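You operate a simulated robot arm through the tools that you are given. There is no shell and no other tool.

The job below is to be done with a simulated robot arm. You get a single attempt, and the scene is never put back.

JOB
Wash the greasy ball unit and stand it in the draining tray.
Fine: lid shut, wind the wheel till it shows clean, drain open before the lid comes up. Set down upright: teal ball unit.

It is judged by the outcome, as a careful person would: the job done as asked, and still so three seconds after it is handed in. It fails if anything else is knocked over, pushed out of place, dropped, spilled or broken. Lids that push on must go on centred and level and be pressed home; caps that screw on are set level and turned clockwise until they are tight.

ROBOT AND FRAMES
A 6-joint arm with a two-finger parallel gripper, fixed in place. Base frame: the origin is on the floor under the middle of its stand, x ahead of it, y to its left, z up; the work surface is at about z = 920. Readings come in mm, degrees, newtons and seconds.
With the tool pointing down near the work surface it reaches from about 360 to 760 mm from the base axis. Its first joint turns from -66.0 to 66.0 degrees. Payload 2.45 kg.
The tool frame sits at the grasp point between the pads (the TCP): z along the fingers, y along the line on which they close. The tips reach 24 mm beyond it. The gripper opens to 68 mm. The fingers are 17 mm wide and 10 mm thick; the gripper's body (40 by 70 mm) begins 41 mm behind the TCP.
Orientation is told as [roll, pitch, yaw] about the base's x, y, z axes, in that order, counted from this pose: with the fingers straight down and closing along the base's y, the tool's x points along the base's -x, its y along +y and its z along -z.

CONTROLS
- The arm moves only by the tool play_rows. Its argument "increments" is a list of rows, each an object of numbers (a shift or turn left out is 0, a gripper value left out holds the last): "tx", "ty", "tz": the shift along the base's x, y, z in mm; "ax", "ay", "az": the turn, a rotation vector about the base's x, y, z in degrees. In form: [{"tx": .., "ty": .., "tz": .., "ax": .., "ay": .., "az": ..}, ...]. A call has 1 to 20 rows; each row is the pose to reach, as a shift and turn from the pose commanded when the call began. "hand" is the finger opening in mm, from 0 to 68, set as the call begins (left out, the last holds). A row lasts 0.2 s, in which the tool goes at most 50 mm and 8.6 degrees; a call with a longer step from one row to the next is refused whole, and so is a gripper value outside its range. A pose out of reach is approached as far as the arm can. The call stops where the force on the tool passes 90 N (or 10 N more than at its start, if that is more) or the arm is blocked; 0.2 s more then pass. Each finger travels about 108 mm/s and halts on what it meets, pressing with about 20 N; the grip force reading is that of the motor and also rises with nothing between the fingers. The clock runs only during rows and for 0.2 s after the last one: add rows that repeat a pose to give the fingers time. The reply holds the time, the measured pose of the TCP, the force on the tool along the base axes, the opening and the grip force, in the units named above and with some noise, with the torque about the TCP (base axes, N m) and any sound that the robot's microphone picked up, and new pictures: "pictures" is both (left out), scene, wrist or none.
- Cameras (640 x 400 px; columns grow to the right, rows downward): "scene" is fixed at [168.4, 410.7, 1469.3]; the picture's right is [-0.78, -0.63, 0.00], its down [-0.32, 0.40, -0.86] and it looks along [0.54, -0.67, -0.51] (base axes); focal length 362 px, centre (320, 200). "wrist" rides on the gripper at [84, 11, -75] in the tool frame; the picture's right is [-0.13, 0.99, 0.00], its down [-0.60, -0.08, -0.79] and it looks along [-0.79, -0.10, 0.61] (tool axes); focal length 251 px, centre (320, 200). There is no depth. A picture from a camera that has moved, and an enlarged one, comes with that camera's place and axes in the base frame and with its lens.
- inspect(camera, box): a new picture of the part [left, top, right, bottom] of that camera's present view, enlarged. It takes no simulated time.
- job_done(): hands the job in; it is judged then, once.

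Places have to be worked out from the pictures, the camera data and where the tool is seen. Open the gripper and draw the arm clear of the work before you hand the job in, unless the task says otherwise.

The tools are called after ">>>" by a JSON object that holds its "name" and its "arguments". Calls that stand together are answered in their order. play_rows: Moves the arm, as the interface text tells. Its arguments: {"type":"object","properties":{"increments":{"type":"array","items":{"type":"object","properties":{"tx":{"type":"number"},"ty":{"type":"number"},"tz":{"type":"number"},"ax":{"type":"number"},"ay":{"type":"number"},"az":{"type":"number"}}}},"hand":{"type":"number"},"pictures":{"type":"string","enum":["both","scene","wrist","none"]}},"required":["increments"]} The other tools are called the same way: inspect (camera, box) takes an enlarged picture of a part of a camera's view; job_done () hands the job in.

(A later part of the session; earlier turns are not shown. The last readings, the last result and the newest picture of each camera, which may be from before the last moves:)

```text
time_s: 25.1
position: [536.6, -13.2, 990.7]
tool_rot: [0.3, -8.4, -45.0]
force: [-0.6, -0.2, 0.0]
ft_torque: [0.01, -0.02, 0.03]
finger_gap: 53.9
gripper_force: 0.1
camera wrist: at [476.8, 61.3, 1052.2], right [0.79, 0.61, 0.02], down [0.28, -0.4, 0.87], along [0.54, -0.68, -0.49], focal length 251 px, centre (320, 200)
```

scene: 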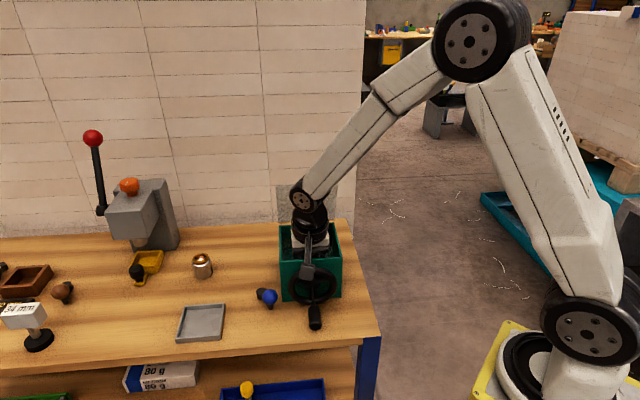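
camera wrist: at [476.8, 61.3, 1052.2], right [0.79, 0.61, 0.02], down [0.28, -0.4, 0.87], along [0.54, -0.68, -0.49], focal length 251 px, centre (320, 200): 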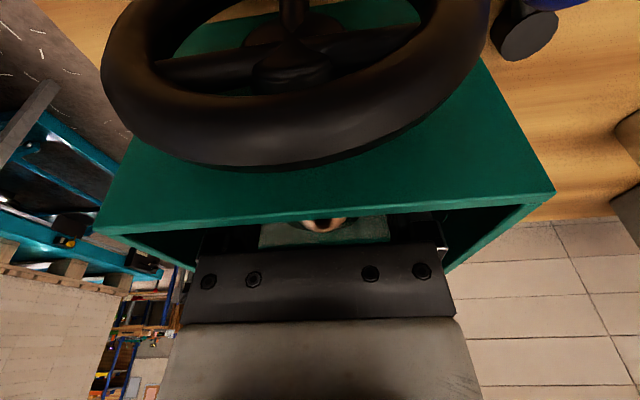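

It is released, and the ball is visible between the open fingers. I'll rise straight up and check the unit.

>>> {"name": "play_rows", "arguments": {"increments": [{"tz": 15}, {"tz": 40}, {"tz": 70}, {"tz": 105}, {"tz": 140}, {"tz": 180}, {"tz": 220}, {"tz": 240}], "pictures": "both"}}

>>> {"name": "inspect", "arguments": {"camera": "wrist", "box": [200, 0, 440, 150]}}

>>> {"name": "inspect", "arguments": {"camera": "scene", "box": [250, 160, 370, 310]}}

```text
time_s: 26.9
position: [535.2, -12.5, 1230.0]
tool_rot: [0.2, -8.3, -45.0]
force: [0.4, 0.5, -0.2]
ft_torque: [-0.03, -0.02, 0.0]
finger_gap: 54.2
gripper_force: 0.0
camera wrist: at [475.4, 61.4, 1291.9], right [0.79, 0.61, 0.02], down [0.28, -0.4, 0.87], along [0.54, -0.68, -0.49], focal length 251 px, centre (320, 200)
```

scene: 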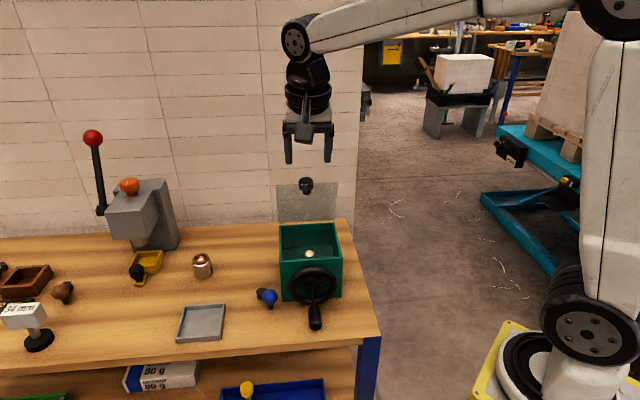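
wrist: 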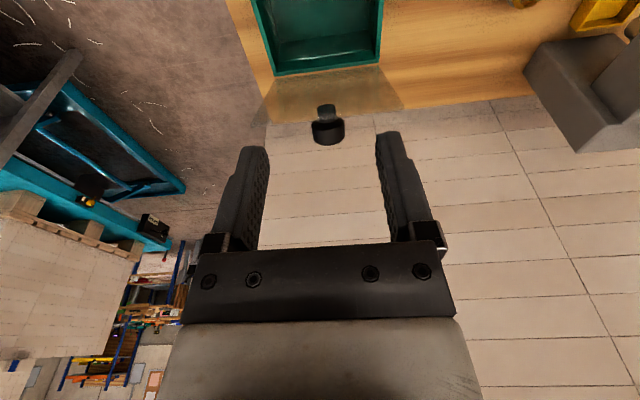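

```text
2.67 times, centred on (320, 75) of wrist
camera zoom: at [475.4, 61.4, 1291.9], right [0.79, 0.61, 0.02], down [0.28, -0.4, 0.87], along [0.54, -0.68, -0.49], focal length 670 px, centre (320, 533)
```

zoom: 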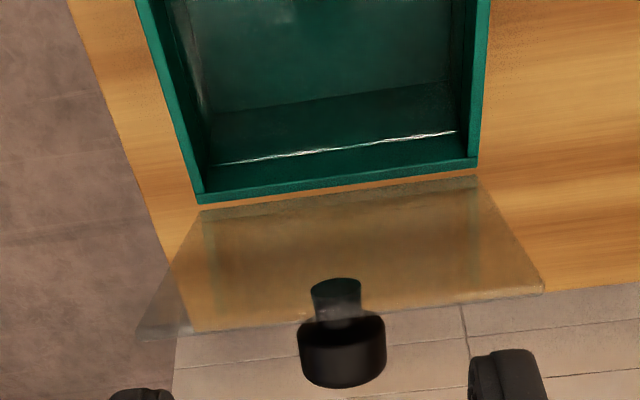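

```text
2.67 times, centred on (310, 235) of scene
camera zoom: at [168.4, 410.7, 1469.3], right [-0.78, -0.63, 0.0], down [-0.32, 0.4, -0.86], along [0.54, -0.67, -0.51], focal length 964 px, centre (347, 107)
```

zoom: 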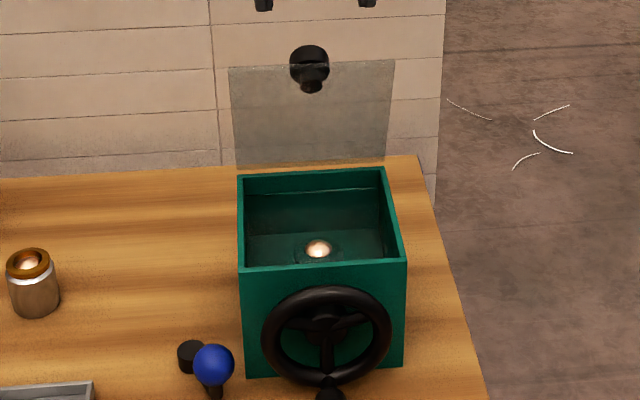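

The unit stands upright in the washer with its ball up. Next is the lid. I'll straighten the tool, go above the lid knob at about (586,-64,1128), and then pinch it along the hinge direction.

>>> {"name": "play_rows", "arguments": {"increments": [{"tx": 13, "ty": -13, "tz": 0, "ax": 1.5, "ay": 1.5}, {"tx": 26, "ty": -26, "tz": 0, "ax": 3, "ay": 3}, {"tx": 39, "ty": -39, "tz": -10, "ax": 4.5, "ay": 4.5}, {"tx": 51, "ty": -52, "tz": -30, "ax": 5.87, "ay": 5.87}, {"tx": 51, "ty": -52, "tz": -30, "ax": 5.87, "ay": 5.87}], "hand": 54, "pictures": "both"}}

>>> {"name": "inspect", "arguments": {"camera": "wrist", "box": [200, 0, 440, 220]}}

```text
time_s: 28.1
position: [586.7, -64.1, 1200.8]
tool_rot: [0.3, 0.0, -45.0]
force: [-0.3, 0.2, -0.9]
ft_torque: [0.01, 0.01, 0.0]
finger_gap: 53.9
gripper_force: 0.0
camera wrist: at [533.9, 2.2, 1275.1], right [0.79, 0.61, 0.0], down [0.37, -0.48, 0.79], along [0.49, -0.63, -0.61], focal length 251 px, centre (320, 200)
```

scene: 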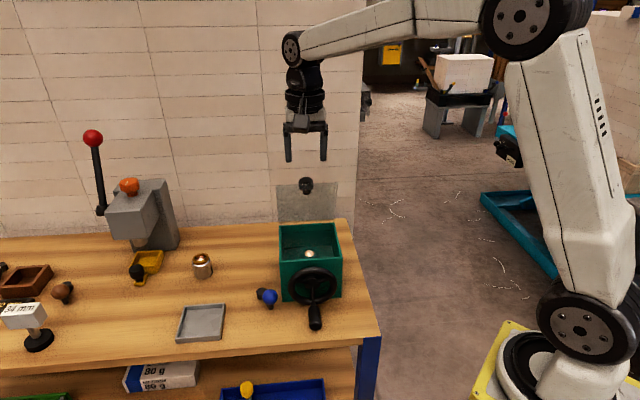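
wrist: 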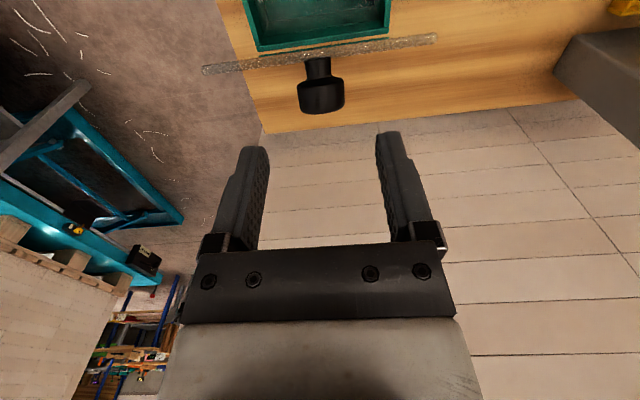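

```text
1.82 times, centred on (320, 110) of wrist
camera zoom: at [533.9, 2.2, 1275.1], right [0.79, 0.61, 0.0], down [0.37, -0.48, 0.79], along [0.49, -0.63, -0.61], focal length 457 px, centre (320, 364)
```

zoom: 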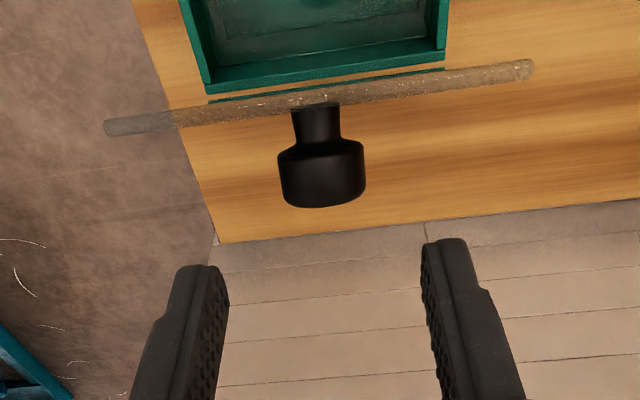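

The lid is seen edge-on at about 70° open, with the knob head at about (586,-64,1128). I'll go down so the fingers straddle the knob and then close on it.

>>> {"name": "play_rows", "arguments": {"increments": [{"tx": -0.5, "tz": -25}, {"tx": -0.5, "tz": -45}, {"tx": -0.5, "tz": -60}, {"tx": -0.5, "tz": -67}, {"tx": -0.5, "tz": -67}], "pictures": "wrist"}}

>>> {"name": "inspect", "arguments": {"camera": "scene", "box": [250, 100, 370, 250]}}

```text
time_s: 29.4
position: [586.4, -64.3, 1133.6]
tool_rot: [0.2, 0.0, -45.0]
force: [-0.6, 0.0, 0.0]
ft_torque: [-0.02, -0.01, -0.01]
finger_gap: 54.0
gripper_force: 0.1
camera wrist: at [534.3, 2.5, 1208.2], right [0.79, 0.61, 0.0], down [0.37, -0.48, 0.79], along [0.49, -0.63, -0.61], focal length 251 px, centre (320, 200)
```

wrist: 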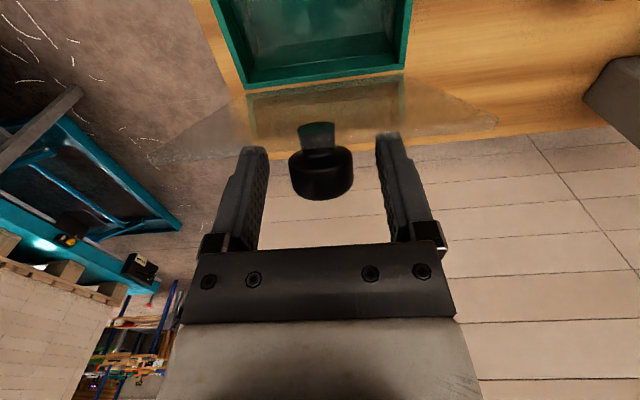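

```text
2.67 times, centred on (310, 175) of scene
camera zoom: at [168.4, 410.7, 1469.3], right [-0.78, -0.63, 0.0], down [-0.32, 0.4, -0.86], along [0.54, -0.67, -0.51], focal length 964 px, centre (347, 267)
```

zoom: 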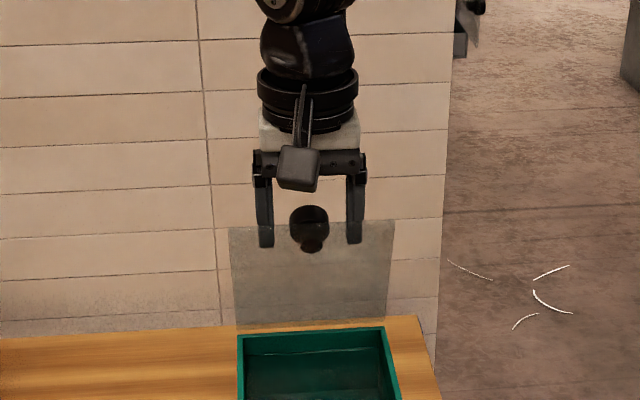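

The knob head sits centred between the pads. I'll close on it.

>>> {"name": "play_rows", "arguments": {"increments": [{}, {}, {}], "hand": 16, "pictures": "none"}}

```text
time_s: 30.1
position: [586.8, -63.6, 1133.6]
tool_rot: [0.4, 0.0, -45.0]
force: [3.7, 3.7, -3.2]
ft_torque: [0.03, -0.02, 0.28]
finger_gap: 29.6
gripper_force: 43.2
```

The knob is held at 29.6 mm. I'll swing it forward along the hinge arc, first to about the halfway point.

>>> {"name": "play_rows", "arguments": {"increments": [{"tx": -7.7, "ty": 7.7, "tz": -1.3}, {"tx": -14.7, "ty": 14.7, "tz": -3.6}, {"tx": -21.5, "ty": 21.5, "tz": -6.9}, {"tx": -28.0, "ty": 28.0, "tz": -11.2}, {"tx": -34.2, "ty": 34.2, "tz": -16.4}, {"tx": -39.9, "ty": 39.9, "tz": -22.5}, {"tx": -45.2, "ty": 45.2, "tz": -29.5}], "pictures": "both"}}

```text
time_s: 31.8
position: [542.2, -19.4, 1105.4]
tool_rot: [0.3, -0.3, -44.9]
force: [7.9, 4.6, 13.9]
ft_torque: [-1.23, -0.65, 0.4]
finger_gap: 29.2
gripper_force: 43.7
camera wrist: at [489.1, 48.0, 1179.4], right [0.79, 0.61, 0.01], down [0.37, -0.48, 0.79], along [0.49, -0.63, -0.61], focal length 251 px, centre (320, 200)
```

scene: 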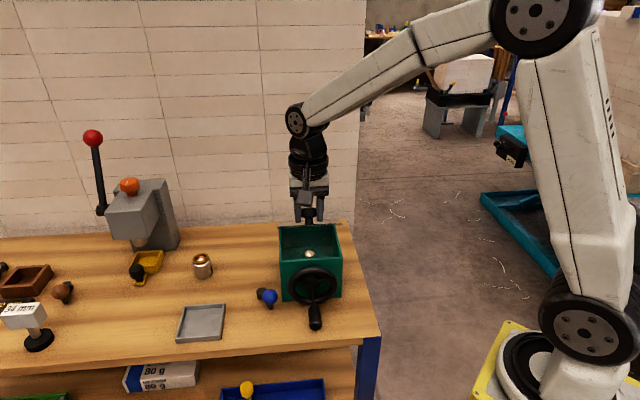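
wrist: 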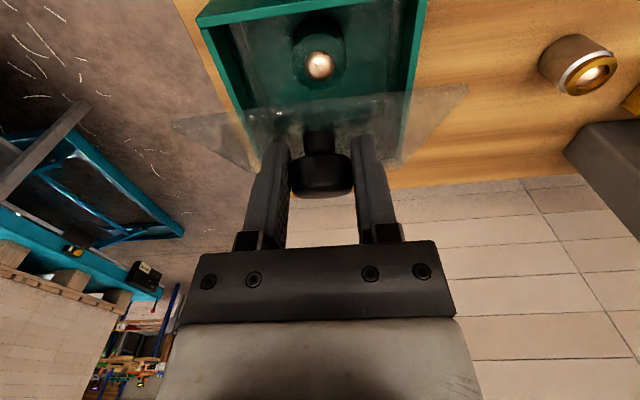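

The lid is following, with moderate forces. I'll carry on down the arc.

>>> {"name": "play_rows", "arguments": {"increments": [{"tx": -4.7, "ty": 4.7, "tz": -7.7}, {"tx": -8.8, "ty": 8.8, "tz": -16.0}, {"tx": -12.4, "ty": 12.4, "tz": -24.9}, {"tx": -13.8, "ty": 13.8, "tz": -29.5}], "pictures": "both"}}

>>> {"name": "inspect", "arguments": {"camera": "scene", "box": [250, 160, 370, 310]}}

```text
time_s: 32.8
position: [527.9, -3.3, 1075.2]
tool_rot: [0.3, 0.1, -45.0]
force: [10.8, 12.6, 2.6]
ft_torque: [-0.21, -0.07, 0.16]
finger_gap: 30.0
gripper_force: 34.2
camera wrist: at [475.2, 62.3, 1149.0], right [0.79, 0.61, 0.0], down [0.37, -0.49, 0.79], along [0.48, -0.63, -0.61], focal length 251 px, centre (320, 200)
```

scene: 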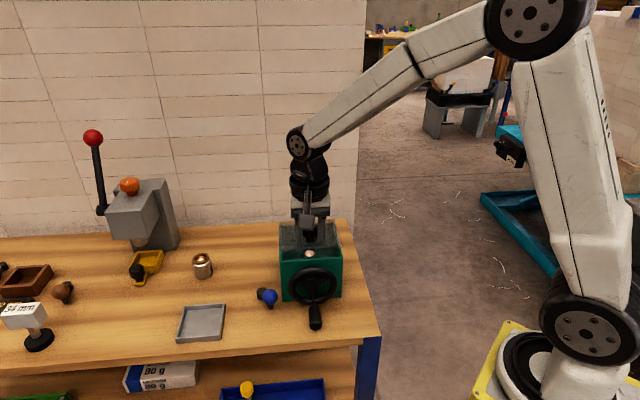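
wrist: 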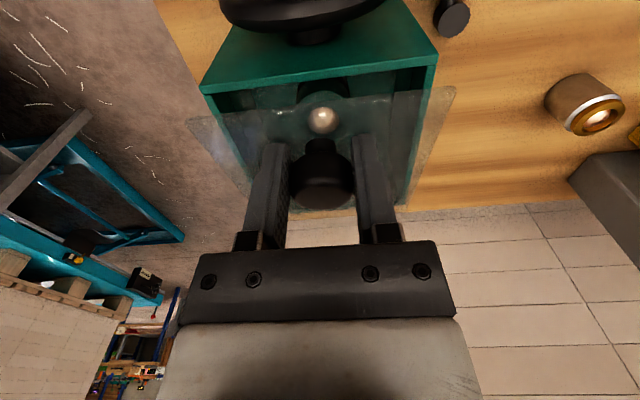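

```text
2.67 times, centred on (310, 235) of scene
camera zoom: at [168.7, 411.1, 1469.2], right [-0.78, -0.63, 0.0], down [-0.32, 0.4, -0.86], along [0.54, -0.67, -0.51], focal length 964 px, centre (347, 107)
```

zoom: 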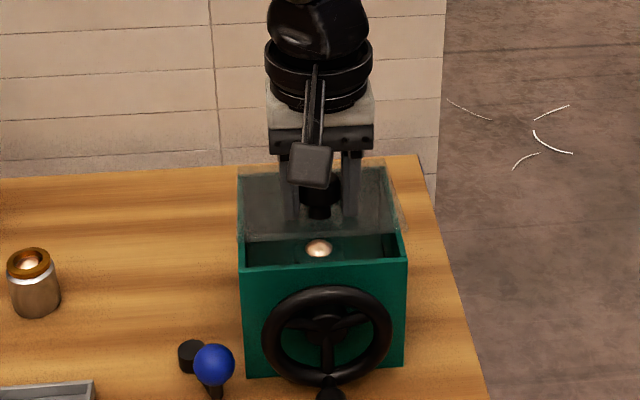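

The lid is down to roughly 20°. I'll follow it a little further, then release and push on top of the knob to shut it fully.

>>> {"name": "play_rows", "arguments": {"increments": [{"tx": -0.6, "ty": 2.2, "tz": -4.5}, {"tx": -1.4, "ty": 3.0, "tz": -9.0}, {"tx": -1.4, "ty": 3.0, "tz": -9.0}], "pictures": "wrist"}}

>>> {"name": "inspect", "arguments": {"camera": "scene", "box": [250, 160, 370, 310]}}

```text
time_s: 33.5
position: [525.7, -3.0, 1066.2]
tool_rot: [0.2, -0.1, -45.0]
force: [1.0, 6.6, 15.9]
ft_torque: [-1.1, -0.76, 0.15]
finger_gap: 29.6
gripper_force: 43.9
camera wrist: at [473.0, 64.5, 1140.4], right [0.79, 0.61, 0.0], down [0.37, -0.48, 0.79], along [0.49, -0.63, -0.61], focal length 251 px, centre (320, 200)
```

wrist: 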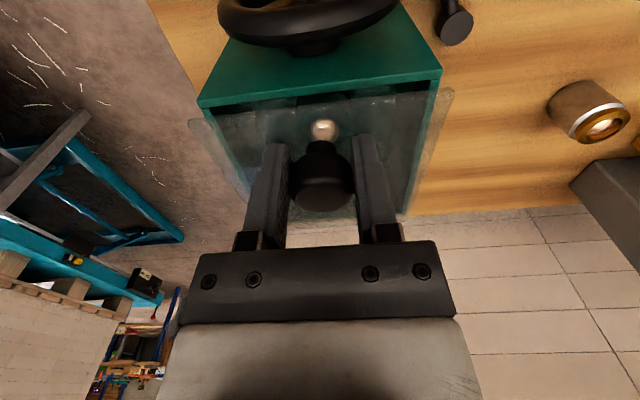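

```text
2.67 times, centred on (310, 235) of scene
camera zoom: at [168.2, 410.9, 1469.3], right [-0.78, -0.63, 0.0], down [-0.32, 0.4, -0.86], along [0.54, -0.67, -0.51], focal length 964 px, centre (347, 107)
```

zoom: 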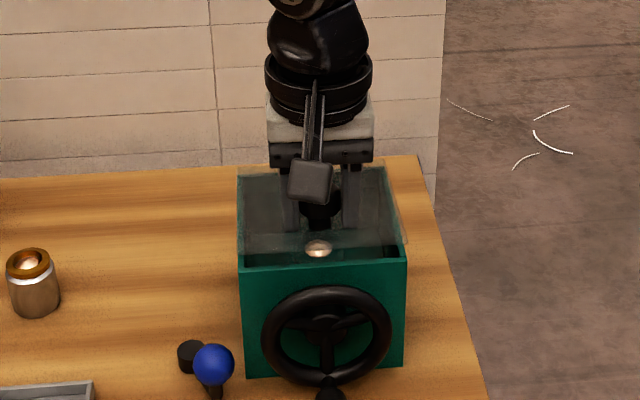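

The lid is nearly shut. I'll open the fingers, rise clear of the knob and close them to use as a pusher.

>>> {"name": "play_rows", "arguments": {"increments": [{}, {}, {"tz": 20}, {"tz": 45}, {"tz": 60}], "hand": 56, "pictures": "both"}}

>>> {"name": "inspect", "arguments": {"camera": "scene", "box": [250, 160, 370, 310]}}

>>> {"name": "inspect", "arguments": {"camera": "wrist", "box": [180, 0, 480, 200]}}

```text
time_s: 34.8
position: [524.9, -2.6, 1126.7]
tool_rot: [0.2, 0.0, -45.0]
force: [-0.5, -0.2, -0.3]
ft_torque: [0.03, 0.01, -0.01]
finger_gap: 56.1
gripper_force: 0.1
camera wrist: at [472.8, 62.8, 1200.4], right [0.79, 0.61, 0.0], down [0.37, -0.48, 0.79], along [0.49, -0.63, -0.61], focal length 251 px, centre (320, 200)
```

scene: 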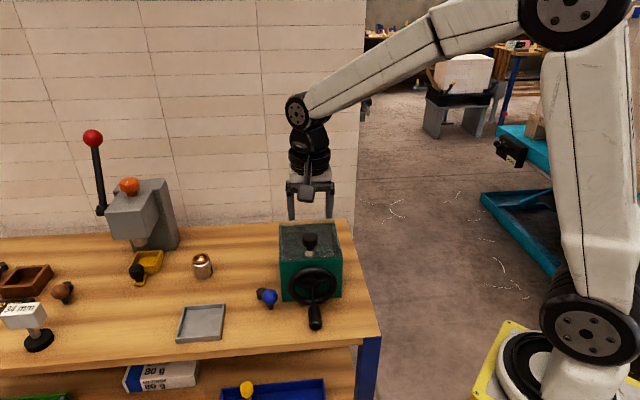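
wrist: 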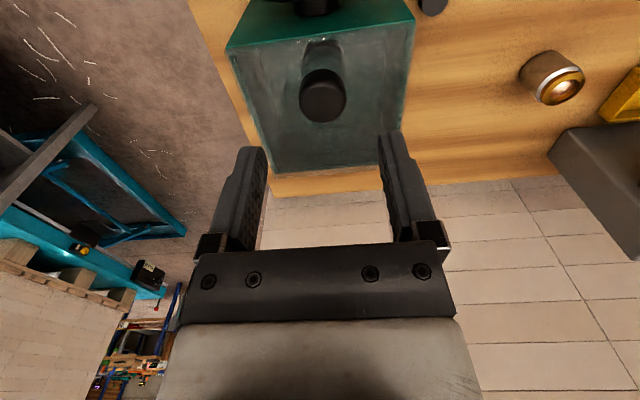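

```text
2.67 times, centred on (310, 235) of scene
camera zoom: at [168.4, 410.7, 1469.3], right [-0.78, -0.63, 0.0], down [-0.32, 0.4, -0.86], along [0.54, -0.67, -0.51], focal length 964 px, centre (347, 107)
```

zoom: 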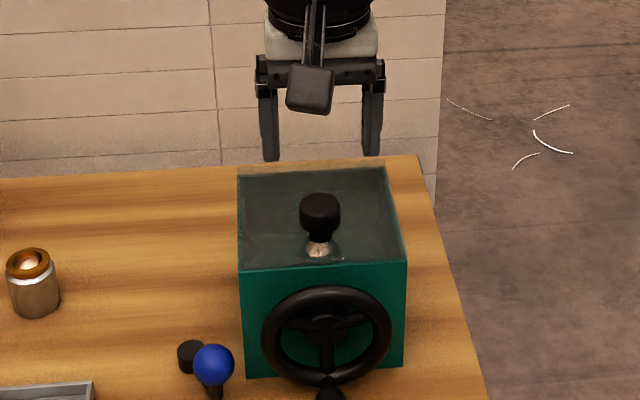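

```text
2.00 times, centred on (330, 100) of wrist
camera zoom: at [472.8, 62.8, 1200.4], right [0.79, 0.61, 0.0], down [0.37, -0.48, 0.79], along [0.49, -0.63, -0.61], focal length 503 px, centre (300, 400)
```

zoom: 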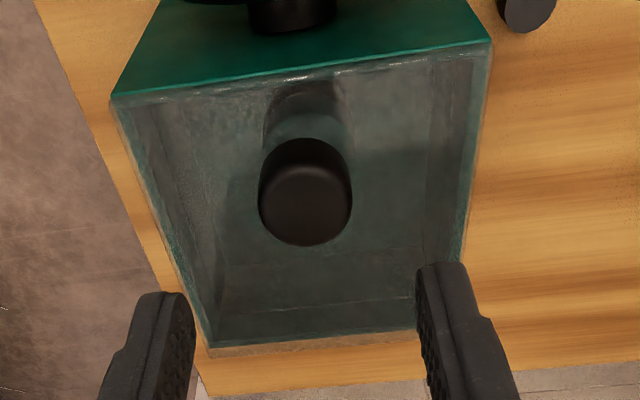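

The lid has closed flush after release. I'll press lightly on the knob with closed fingertips to confirm it is seated.

>>> {"name": "play_rows", "arguments": {"increments": [{"tx": -1, "ty": 1, "tz": 0}, {"tx": -1, "ty": 1, "tz": -10}, {"tx": -1, "ty": 1, "tz": -22}, {"tx": -1, "ty": 1, "tz": -28}, {"tx": -1, "ty": 1, "tz": -31}], "hand": 0, "pictures": "none"}}

>>> {"name": "play_rows", "arguments": {"increments": [{"tz": -2}, {"tz": -4}, {"tz": -6}], "pictures": "none"}}

```text
time_s: 36.0
position: [525.1, -3.1, 1094.3]
tool_rot: [0.3, 0.0, -45.0]
force: [0.8, 0.5, 0.0]
ft_torque: [-0.01, 0.03, -0.02]
finger_gap: 0.1
gripper_force: 19.8
```

```text
time_s: 36.8
position: [524.8, -1.2, 1089.6]
tool_rot: [0.3, 0.0, -45.0]
force: [-0.3, 0.6, -0.2]
ft_torque: [0.05, 0.01, 0.0]
finger_gap: 0.0
gripper_force: 19.9
```

>>> {"name": "play_rows", "arguments": {"increments": [{"tz": -2}, {"tz": -4}, {"tz": -5}], "pictures": "none"}}

```text
time_s: 37.5
position: [525.3, -2.8, 1085.6]
tool_rot: [0.4, 0.0, -45.1]
force: [-3.4, 1.3, 10.3]
ft_torque: [-0.01, 0.15, -0.01]
finger_gap: 0.0
gripper_force: 20.0
```

Contact with the knob top at z≈1062, 10 N. I'll give one more slight press and then back off and look.

>>> {"name": "play_rows", "arguments": {"increments": [{"tz": -1}, {"tz": -2}, {"tz": -2}], "pictures": "none"}}

>>> {"name": "play_rows", "arguments": {"increments": [{"tz": 10}, {"tz": 40}, {"tz": 80}, {"tz": 110}], "pictures": "both"}}

>>> {"name": "inspect", "arguments": {"camera": "scene", "box": [220, 190, 380, 350]}}

```text
time_s: 38.4
position: [525.4, -1.9, 1085.0]
tool_rot: [0.4, -0.2, -45.0]
force: [-10.4, 0.2, 40.3]
ft_torque: [-0.11, 0.32, -0.03]
finger_gap: 0.2
gripper_force: 19.7
```

```text
time_s: 39.4
position: [526.1, -2.8, 1192.2]
tool_rot: [0.2, 0.0, -45.0]
force: [-0.2, -0.2, -1.1]
ft_torque: [0.02, 0.01, 0.01]
finger_gap: 0.4
gripper_force: 19.9
camera wrist: at [473.8, 64.3, 1266.6], right [0.79, 0.61, 0.0], down [0.37, -0.48, 0.79], along [0.49, -0.63, -0.61], focal length 251 px, centre (320, 200)
```

scene: 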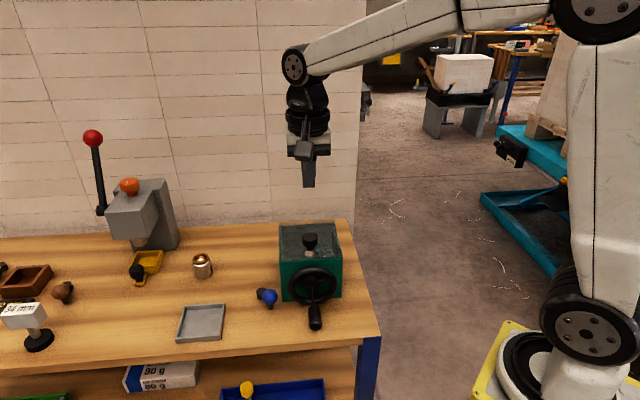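
wrist: 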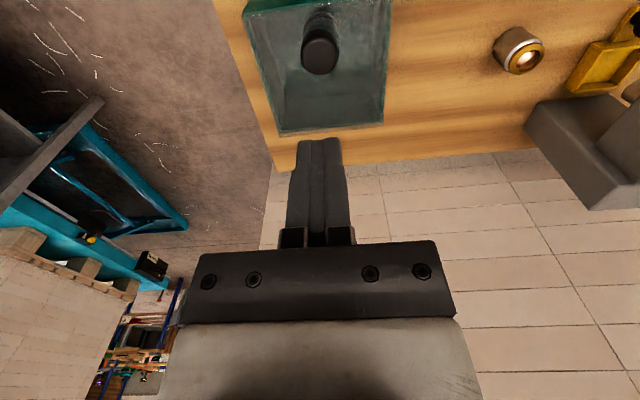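

```text
2.50 times, centred on (300, 270) of scene
camera zoom: at [168.4, 410.7, 1469.3], right [-0.78, -0.63, 0.0], down [-0.32, 0.4, -0.86], along [0.54, -0.67, -0.51], focal length 904 px, centre (370, 25)
```

zoom: 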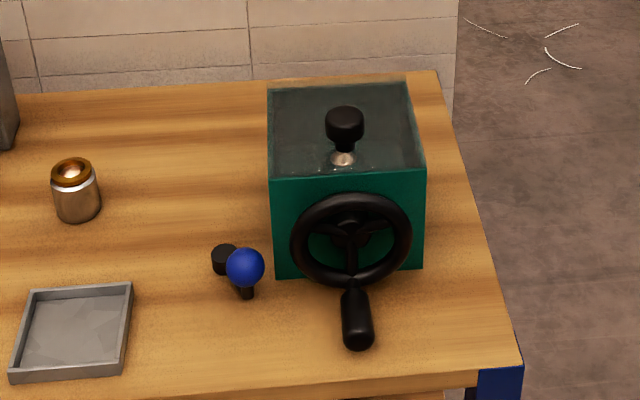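

The lid is shut and level. Next is the wheel. I'll move above the crank handle, which points outward from the bottom of the wheel, to measure it.

>>> {"name": "play_rows", "arguments": {"increments": [{"tx": -17, "ty": 17, "tz": 0}, {"tx": -42, "ty": 43, "tz": 0}, {"tx": -67, "ty": 68, "tz": 0}, {"tx": -67, "ty": 68, "tz": -35}, {"tx": -67, "ty": 68, "tz": -70}, {"tx": -67, "ty": 68, "tz": -92}, {"tx": -67, "ty": 68, "tz": -92}], "hand": 50, "pictures": "both"}}

>>> {"name": "inspect", "arguments": {"camera": "wrist", "box": [220, 0, 460, 150]}}

>>> {"name": "inspect", "arguments": {"camera": "scene", "box": [240, 240, 380, 350]}}

```text
time_s: 41.0
position: [457.9, 65.0, 1102.5]
tool_rot: [0.2, -0.1, -45.0]
force: [0.4, -0.5, 0.7]
ft_torque: [0.0, 0.01, -0.01]
finger_gap: 50.2
gripper_force: 0.1
camera wrist: at [406.2, 131.9, 1175.9], right [0.79, 0.61, 0.0], down [0.37, -0.48, 0.79], along [0.49, -0.63, -0.61], focal length 251 px, centre (320, 200)
```

scene: 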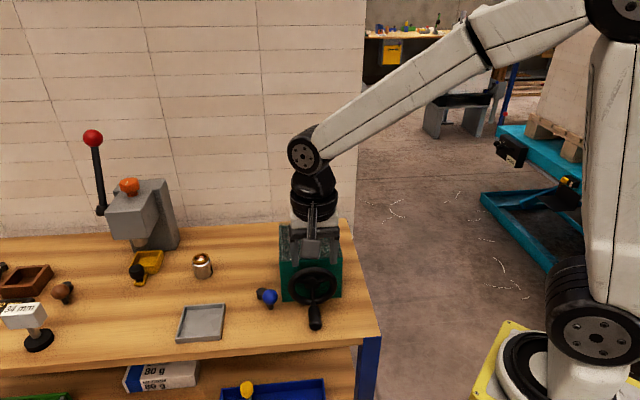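
wrist: 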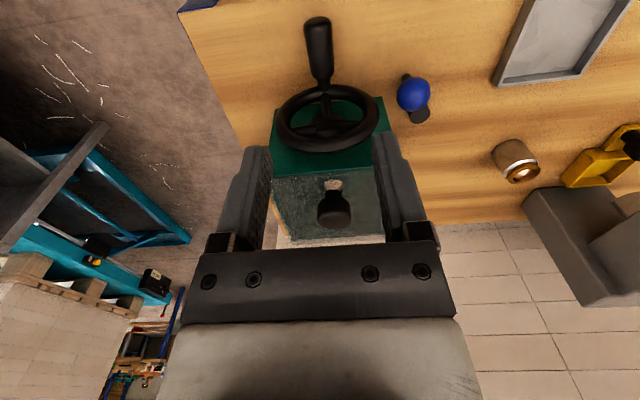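

```text
2.67 times, centred on (340, 75) of wrist
camera zoom: at [406.2, 131.9, 1175.9], right [0.79, 0.61, 0.0], down [0.37, -0.48, 0.79], along [0.49, -0.63, -0.61], focal length 670 px, centre (267, 533)
```

zoom: 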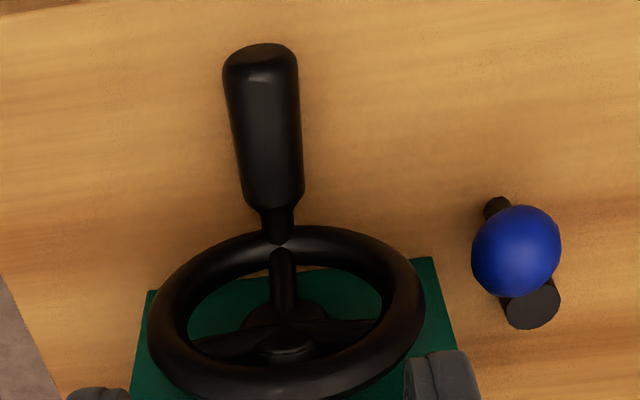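

```text
3.64 times, centred on (310, 295) of scene
camera zoom: at [168.4, 410.7, 1469.3], right [-0.78, -0.63, 0.0], down [-0.32, 0.4, -0.86], along [0.54, -0.67, -0.51], focal length 1315 px, centre (356, -146)
```

zoom: 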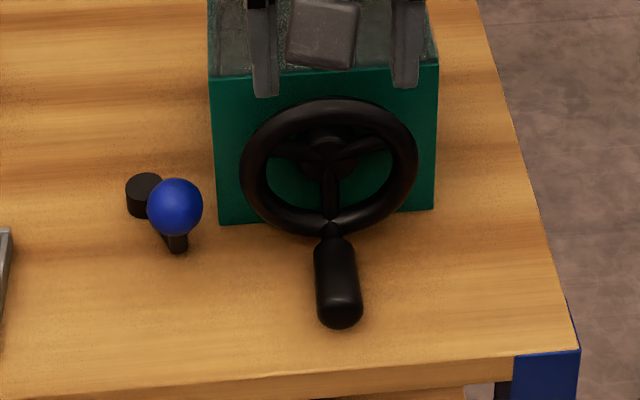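

The crank handle's axis is at x+y≈521 and z≈947, about 23 mm thick, reaching some 60 mm out from the wheel plane. I'll go down with open fingers to straddle its outer part.

>>> {"name": "play_rows", "arguments": {"increments": [{"tx": 1, "ty": -3, "tz": -35}, {"tx": 1, "ty": -3, "tz": -70}, {"tx": 1, "ty": -3, "tz": -105}, {"tx": 1, "ty": -3, "tz": -125}, {"tx": 1, "ty": -3, "tz": -125}], "hand": 50, "pictures": "both"}}

>>> {"name": "inspect", "arguments": {"camera": "scene", "box": [240, 200, 380, 350]}}

```text
time_s: 42.1
position: [458.1, 63.3, 972.7]
tool_rot: [0.0, 0.1, -45.1]
force: [-11.4, 15.0, -3.0]
ft_torque: [-0.54, -0.49, 0.03]
finger_gap: 50.2
gripper_force: 0.0
camera wrist: at [406.2, 130.6, 1047.5], right [0.79, 0.61, 0.0], down [0.37, -0.48, 0.79], along [0.48, -0.63, -0.61], focal length 251 px, centre (320, 200)
```

scene: 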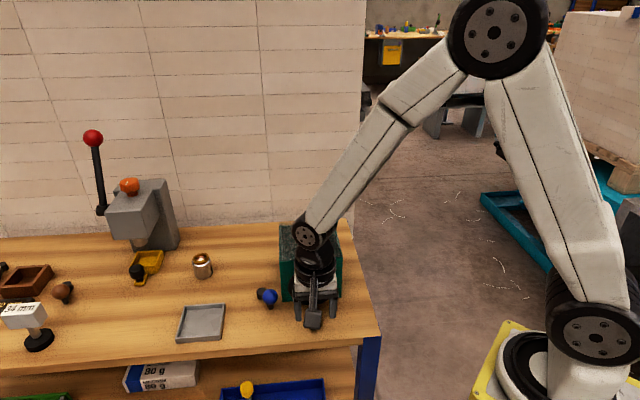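
wrist: 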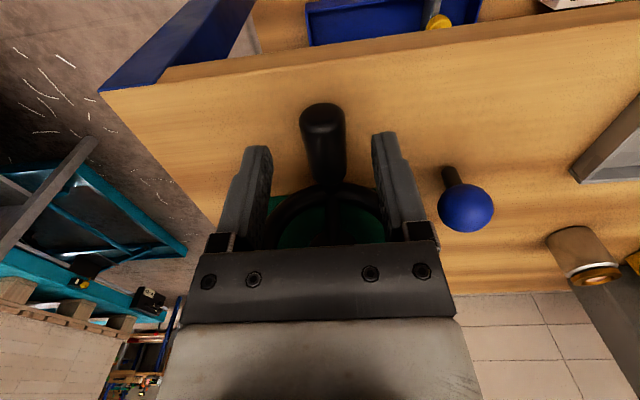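

```text
2.67 times, centred on (310, 275) of scene
camera zoom: at [168.1, 411.1, 1469.2], right [-0.78, -0.63, 0.0], down [-0.32, 0.4, -0.86], along [0.54, -0.67, -0.51], focal length 964 px, centre (347, 0)
```

zoom: 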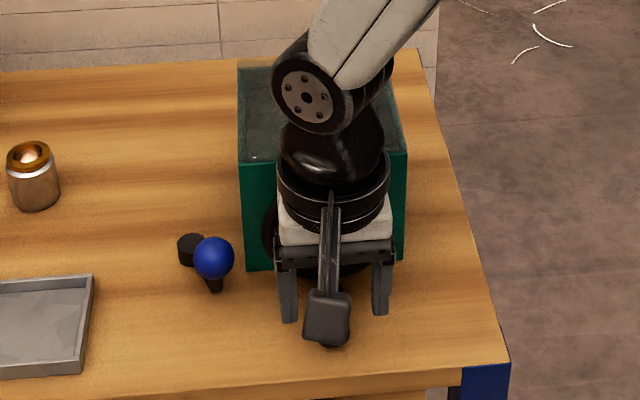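

There's about 19 N pushing the tool outward, acting about 40 mm above the TCP, so the gripper body is touching the wheel rim. I'll shift 6 mm outward to clear it.

>>> {"name": "play_rows", "arguments": {"increments": [{"tx": -2, "ty": 2}, {"tx": -4.3, "ty": 4.3}, {"tx": -4.3, "ty": 4.3}], "pictures": "wrist"}}

>>> {"name": "inspect", "arguments": {"camera": "wrist", "box": [220, 80, 440, 260]}}

```text
time_s: 43.0
position: [455.3, 67.8, 974.7]
tool_rot: [0.3, -0.1, -45.0]
force: [-1.1, -1.1, -1.0]
ft_torque: [0.03, -0.02, 0.02]
finger_gap: 49.8
gripper_force: 0.2
camera wrist: at [403.1, 134.4, 1049.4], right [0.79, 0.61, 0.01], down [0.37, -0.48, 0.79], along [0.49, -0.63, -0.61], focal length 251 px, centre (320, 200)
```

wrist: 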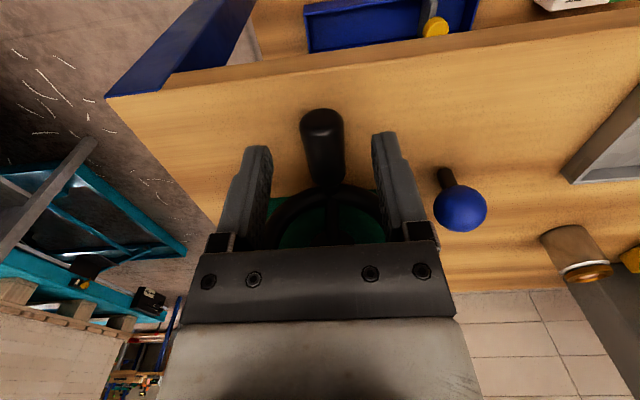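

```text
2.22 times, centred on (330, 170) of wrist
camera zoom: at [403.1, 134.4, 1049.4], right [0.79, 0.61, 0.01], down [0.37, -0.48, 0.79], along [0.49, -0.63, -0.61], focal length 559 px, centre (298, 267)
```

zoom: 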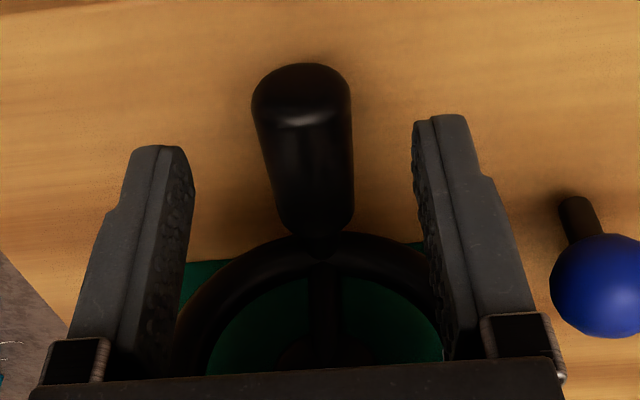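

The contact is gone and the handle lies between the fingers. I'll centre by about 1.5 mm, go down to grip height and close on the handle.

>>> {"name": "play_rows", "arguments": {"increments": [{"tx": 0.7, "ty": 1.6, "tz": -8}, {"tx": 0.7, "ty": 1.6, "tz": -16}, {"tx": 0.7, "ty": 1.6, "tz": -16}], "pictures": "none"}}

>>> {"name": "play_rows", "arguments": {"increments": [{}, {}, {}], "hand": 10, "pictures": "wrist"}}

```text
time_s: 43.8
position: [455.0, 68.6, 959.1]
tool_rot: [0.3, 0.0, -45.0]
force: [0.6, 0.1, 0.8]
ft_torque: [-0.01, 0.02, 0.02]
finger_gap: 50.1
gripper_force: 0.1
```

```text
time_s: 44.5
position: [454.3, 69.2, 959.5]
tool_rot: [0.2, -0.1, -45.0]
force: [1.6, 0.4, -6.1]
ft_torque: [-0.21, -0.16, -0.07]
finger_gap: 23.5
gripper_force: 39.4
camera wrist: at [402.6, 135.5, 1034.0], right [0.79, 0.61, 0.0], down [0.37, -0.48, 0.79], along [0.49, -0.63, -0.61], focal length 251 px, centre (320, 200)
```

wrist: 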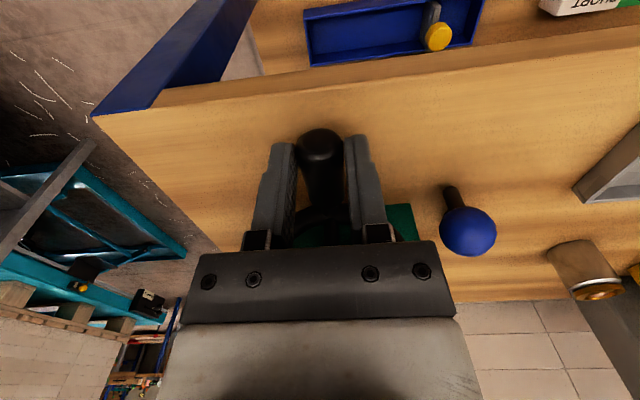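

The handle is held at 23.5 mm. I'll try a first small clockwise turn of 30° on a 40 mm radius and check the forces.

>>> {"name": "play_rows", "arguments": {"increments": [{"tx": 4.9, "ty": 4.9, "tz": 0.6}, {"tx": 9.7, "ty": 9.7, "tz": 2.4}, {"tx": 14.1, "ty": 14.1, "tz": 5.4}, {"tx": 14.1, "ty": 14.1, "tz": 5.4}], "pictures": "both"}}

>>> {"name": "inspect", "arguments": {"camera": "scene", "box": [240, 200, 380, 350]}}

```text
time_s: 45.5
position: [468.4, 82.3, 964.3]
tool_rot: [0.1, 0.1, -45.1]
force: [-9.7, -10.5, -5.9]
ft_torque: [0.38, -0.04, 0.05]
finger_gap: 23.6
gripper_force: 40.2
camera wrist: at [416.4, 149.8, 1038.3], right [0.79, 0.61, 0.0], down [0.37, -0.48, 0.79], along [0.48, -0.63, -0.61], focal length 251 px, centre (320, 200)
```

scene: 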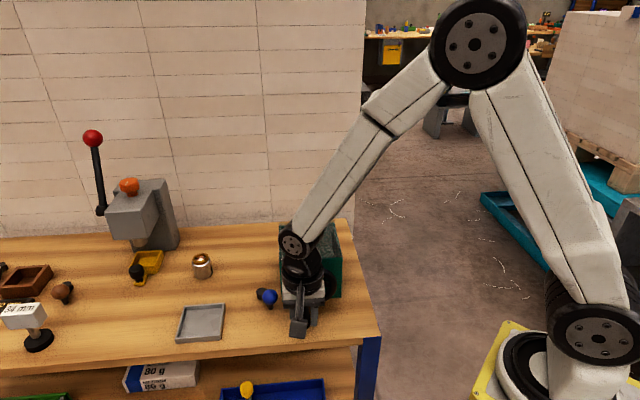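
wrist: 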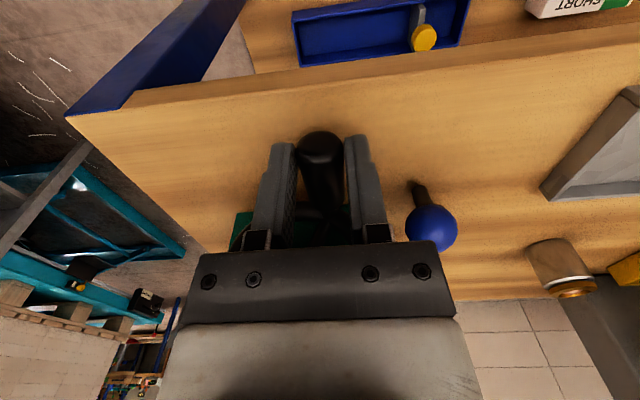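

```text
2.67 times, centred on (310, 275) of scene
camera zoom: at [168.3, 410.4, 1469.4], right [-0.78, -0.63, 0.0], down [-0.32, 0.4, -0.86], along [0.54, -0.67, -0.51], focal length 964 px, centre (347, 0)
```

zoom: 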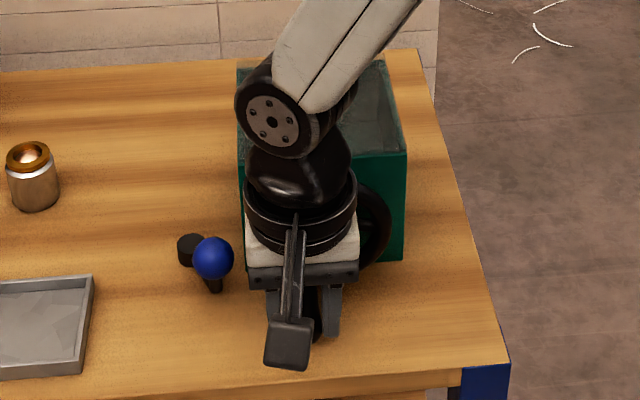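

The wheel turns with about 15 N of drag and almost no radial force, so the 40 mm radius is right. I'll continue clockwise to 120°.

>>> {"name": "play_rows", "arguments": {"increments": [{"tx": 5.9, "ty": 5.9, "tz": 6.4}, {"tx": 10.4, "ty": 10.4, "tz": 14.6}, {"tx": 13.2, "ty": 13.2, "tz": 24.3}, {"tx": 14.1, "ty": 14.1, "tz": 34.6}, {"tx": 13.2, "ty": 13.2, "tz": 45.0}, {"tx": 10.4, "ty": 10.4, "tz": 54.6}], "pictures": "both"}}

>>> {"name": "inspect", "arguments": {"camera": "scene", "box": [240, 180, 380, 330]}}

```text
time_s: 47.0
position: [481.3, 95.0, 1021.9]
tool_rot: [0.6, -0.2, -45.0]
force: [-0.2, -0.1, -1.5]
ft_torque: [0.02, -0.08, -0.06]
finger_gap: 22.8
gripper_force: 27.6
camera wrist: at [428.2, 161.4, 1094.6], right [0.79, 0.61, 0.01], down [0.36, -0.49, 0.79], along [0.49, -0.63, -0.61], focal length 251 px, centre (320, 200)
```

scene: 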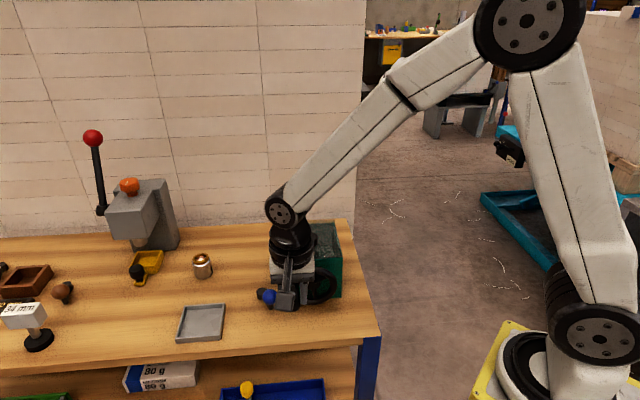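
wrist: 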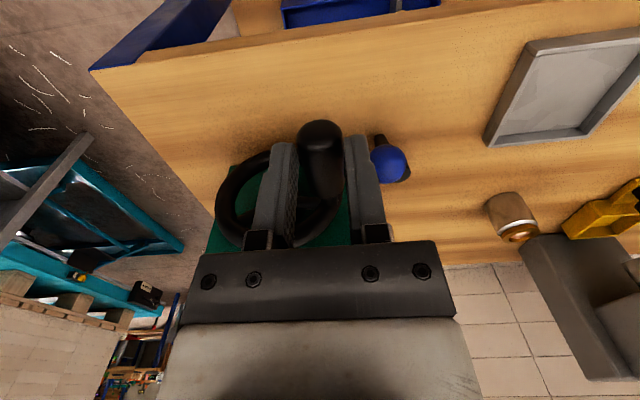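

```text
2.67 times, centred on (310, 255) of scene
camera zoom: at [168.5, 410.7, 1469.3], right [-0.78, -0.63, 0.0], down [-0.32, 0.4, -0.86], along [0.54, -0.67, -0.51], focal length 964 px, centre (347, 53)
```

zoom: 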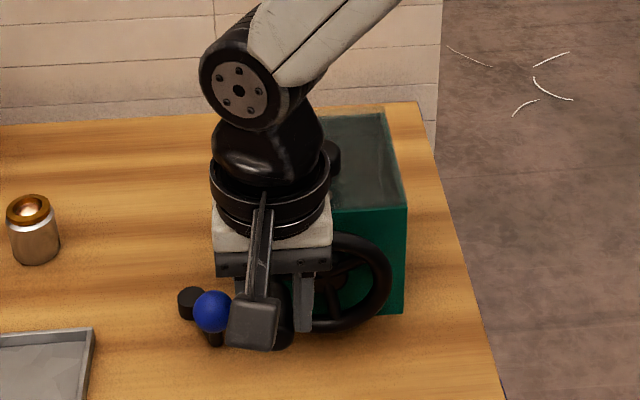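

>>> {"name": "inspect", "arguments": {"camera": "wrist", "box": [190, 90, 450, 260]}}

```text
2.35 times, centred on (320, 175) of wrist
camera zoom: at [428.2, 161.4, 1094.6], right [0.79, 0.61, 0.01], down [0.36, -0.49, 0.79], along [0.49, -0.63, -0.61], focal length 592 px, centre (320, 259)
```

zoom: 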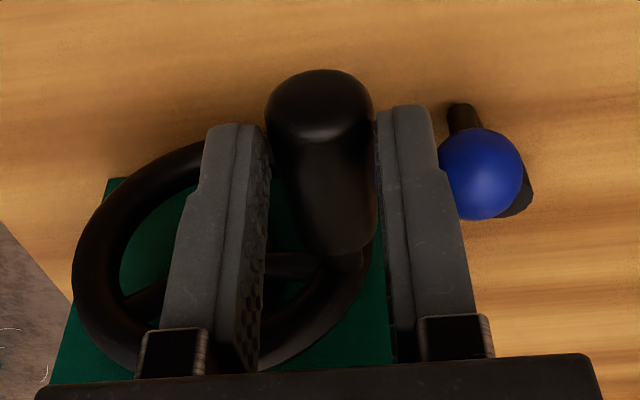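

The handle has slipped about 8 mm toward the fingertips on the upstroke and is now at about 113° of turn. I'll open, lower the grip so the handle sits deeper between the pads, and close again.

>>> {"name": "play_rows", "arguments": {"increments": [{}, {"tz": -7}, {"tz": -14}, {"tz": -19}, {"tz": -19}], "hand": 44, "pictures": "wrist"}}

>>> {"name": "inspect", "arguments": {"camera": "wrist", "box": [190, 90, 450, 260]}}

```text
time_s: 48.1
position: [480.3, 92.6, 1000.7]
tool_rot: [0.3, -0.1, -45.0]
force: [-0.2, -0.5, -1.3]
ft_torque: [0.02, -0.02, 0.0]
finger_gap: 44.0
gripper_force: 0.1
camera wrist: at [427.6, 160.8, 1074.4], right [0.79, 0.61, 0.0], down [0.37, -0.48, 0.79], along [0.49, -0.63, -0.61], focal length 251 px, centre (320, 200)
```

wrist: 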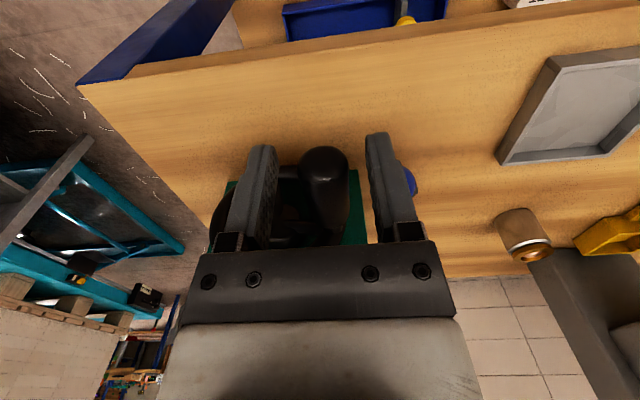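

```text
2.35 times, centred on (320, 175) of wrist
camera zoom: at [427.6, 160.8, 1074.4], right [0.79, 0.61, 0.0], down [0.37, -0.48, 0.79], along [0.49, -0.63, -0.61], focal length 592 px, centre (320, 259)
```

zoom: 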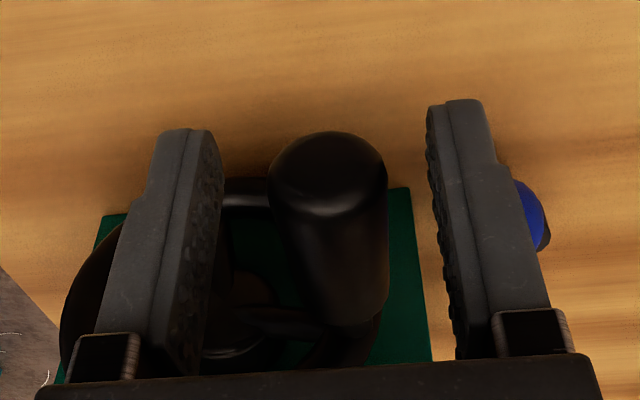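

The handle is now level with the TCP. I'll close and carry on over the top and down the right side.

>>> {"name": "play_rows", "arguments": {"increments": [{}, {}, {}, {"tx": -3.3, "ty": -3.3, "tz": 9.2}, {"tx": -8.1, "ty": -8.1, "tz": 17.0}, {"tx": -14.2, "ty": -14.2, "tz": 22.6}, {"tx": -21.1, "ty": -21.1, "tz": 25.9}, {"tx": -28.4, "ty": -28.4, "tz": 26.5}, {"tx": -35.5, "ty": -35.5, "tz": 24.5}, {"tx": -42.0, "ty": -42.0, "tz": 19.9}, {"tx": -47.5, "ty": -47.5, "tz": 13.1}, {"tx": -51.5, "ty": -51.5, "tz": 4.5}], "hand": 10, "pictures": "both"}}

>>> {"name": "inspect", "arguments": {"camera": "wrist", "box": [190, 90, 450, 260]}}

>>> {"name": "inspect", "arguments": {"camera": "scene", "box": [240, 180, 380, 330]}}

```text
time_s: 50.8
position: [429.6, 42.3, 1004.5]
tool_rot: [0.4, -0.3, -45.0]
force: [8.8, 15.1, 8.5]
ft_torque: [0.51, -0.53, 0.02]
finger_gap: 23.6
gripper_force: 39.5
camera wrist: at [376.0, 109.6, 1078.8], right [0.79, 0.61, 0.01], down [0.36, -0.49, 0.79], along [0.49, -0.63, -0.61], focal length 251 px, centre (320, 200)
```

scene: 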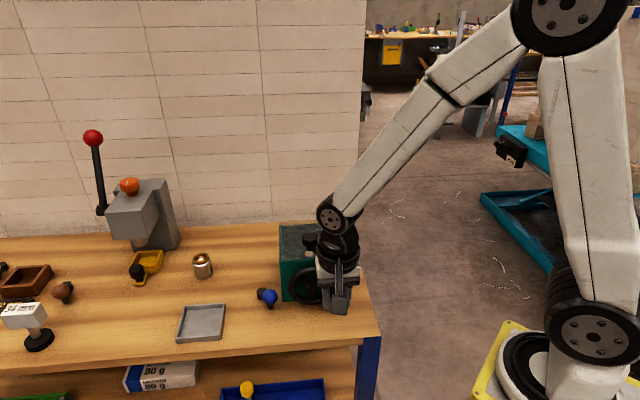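
wrist: 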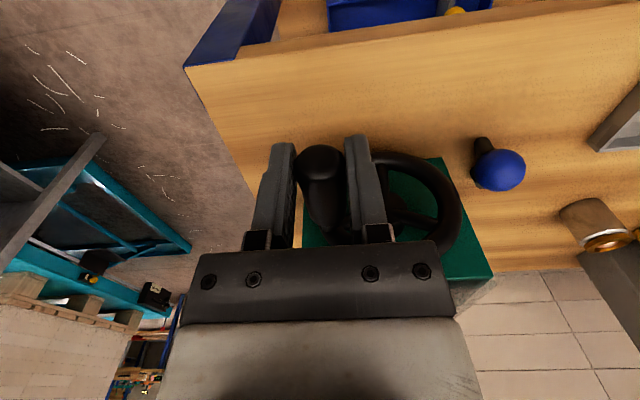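

```text
2.35 times, centred on (320, 175) of wrist
camera zoom: at [376.0, 109.6, 1078.8], right [0.79, 0.61, 0.01], down [0.36, -0.49, 0.79], along [0.49, -0.63, -0.61], focal length 592 px, centre (320, 259)
```

zoom: 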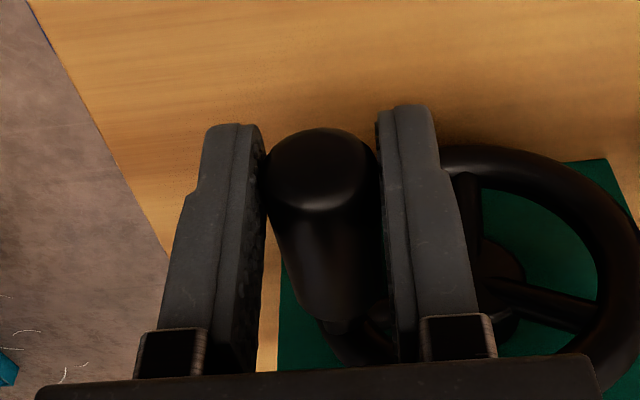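

```text
2.67 times, centred on (310, 255) of scene
camera zoom: at [168.5, 411.1, 1469.2], right [-0.78, -0.63, 0.0], down [-0.32, 0.4, -0.86], along [0.54, -0.67, -0.51], focal length 964 px, centre (347, 53)
```

zoom: 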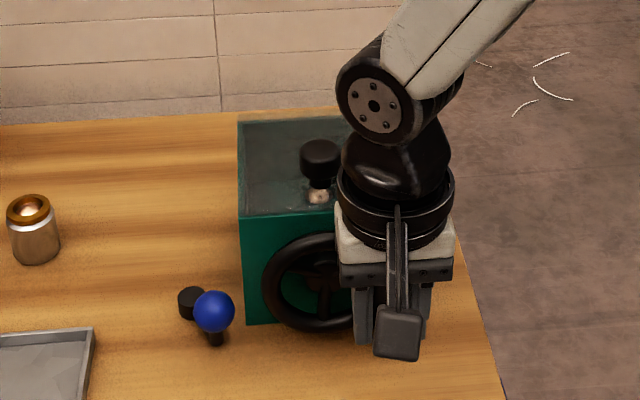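

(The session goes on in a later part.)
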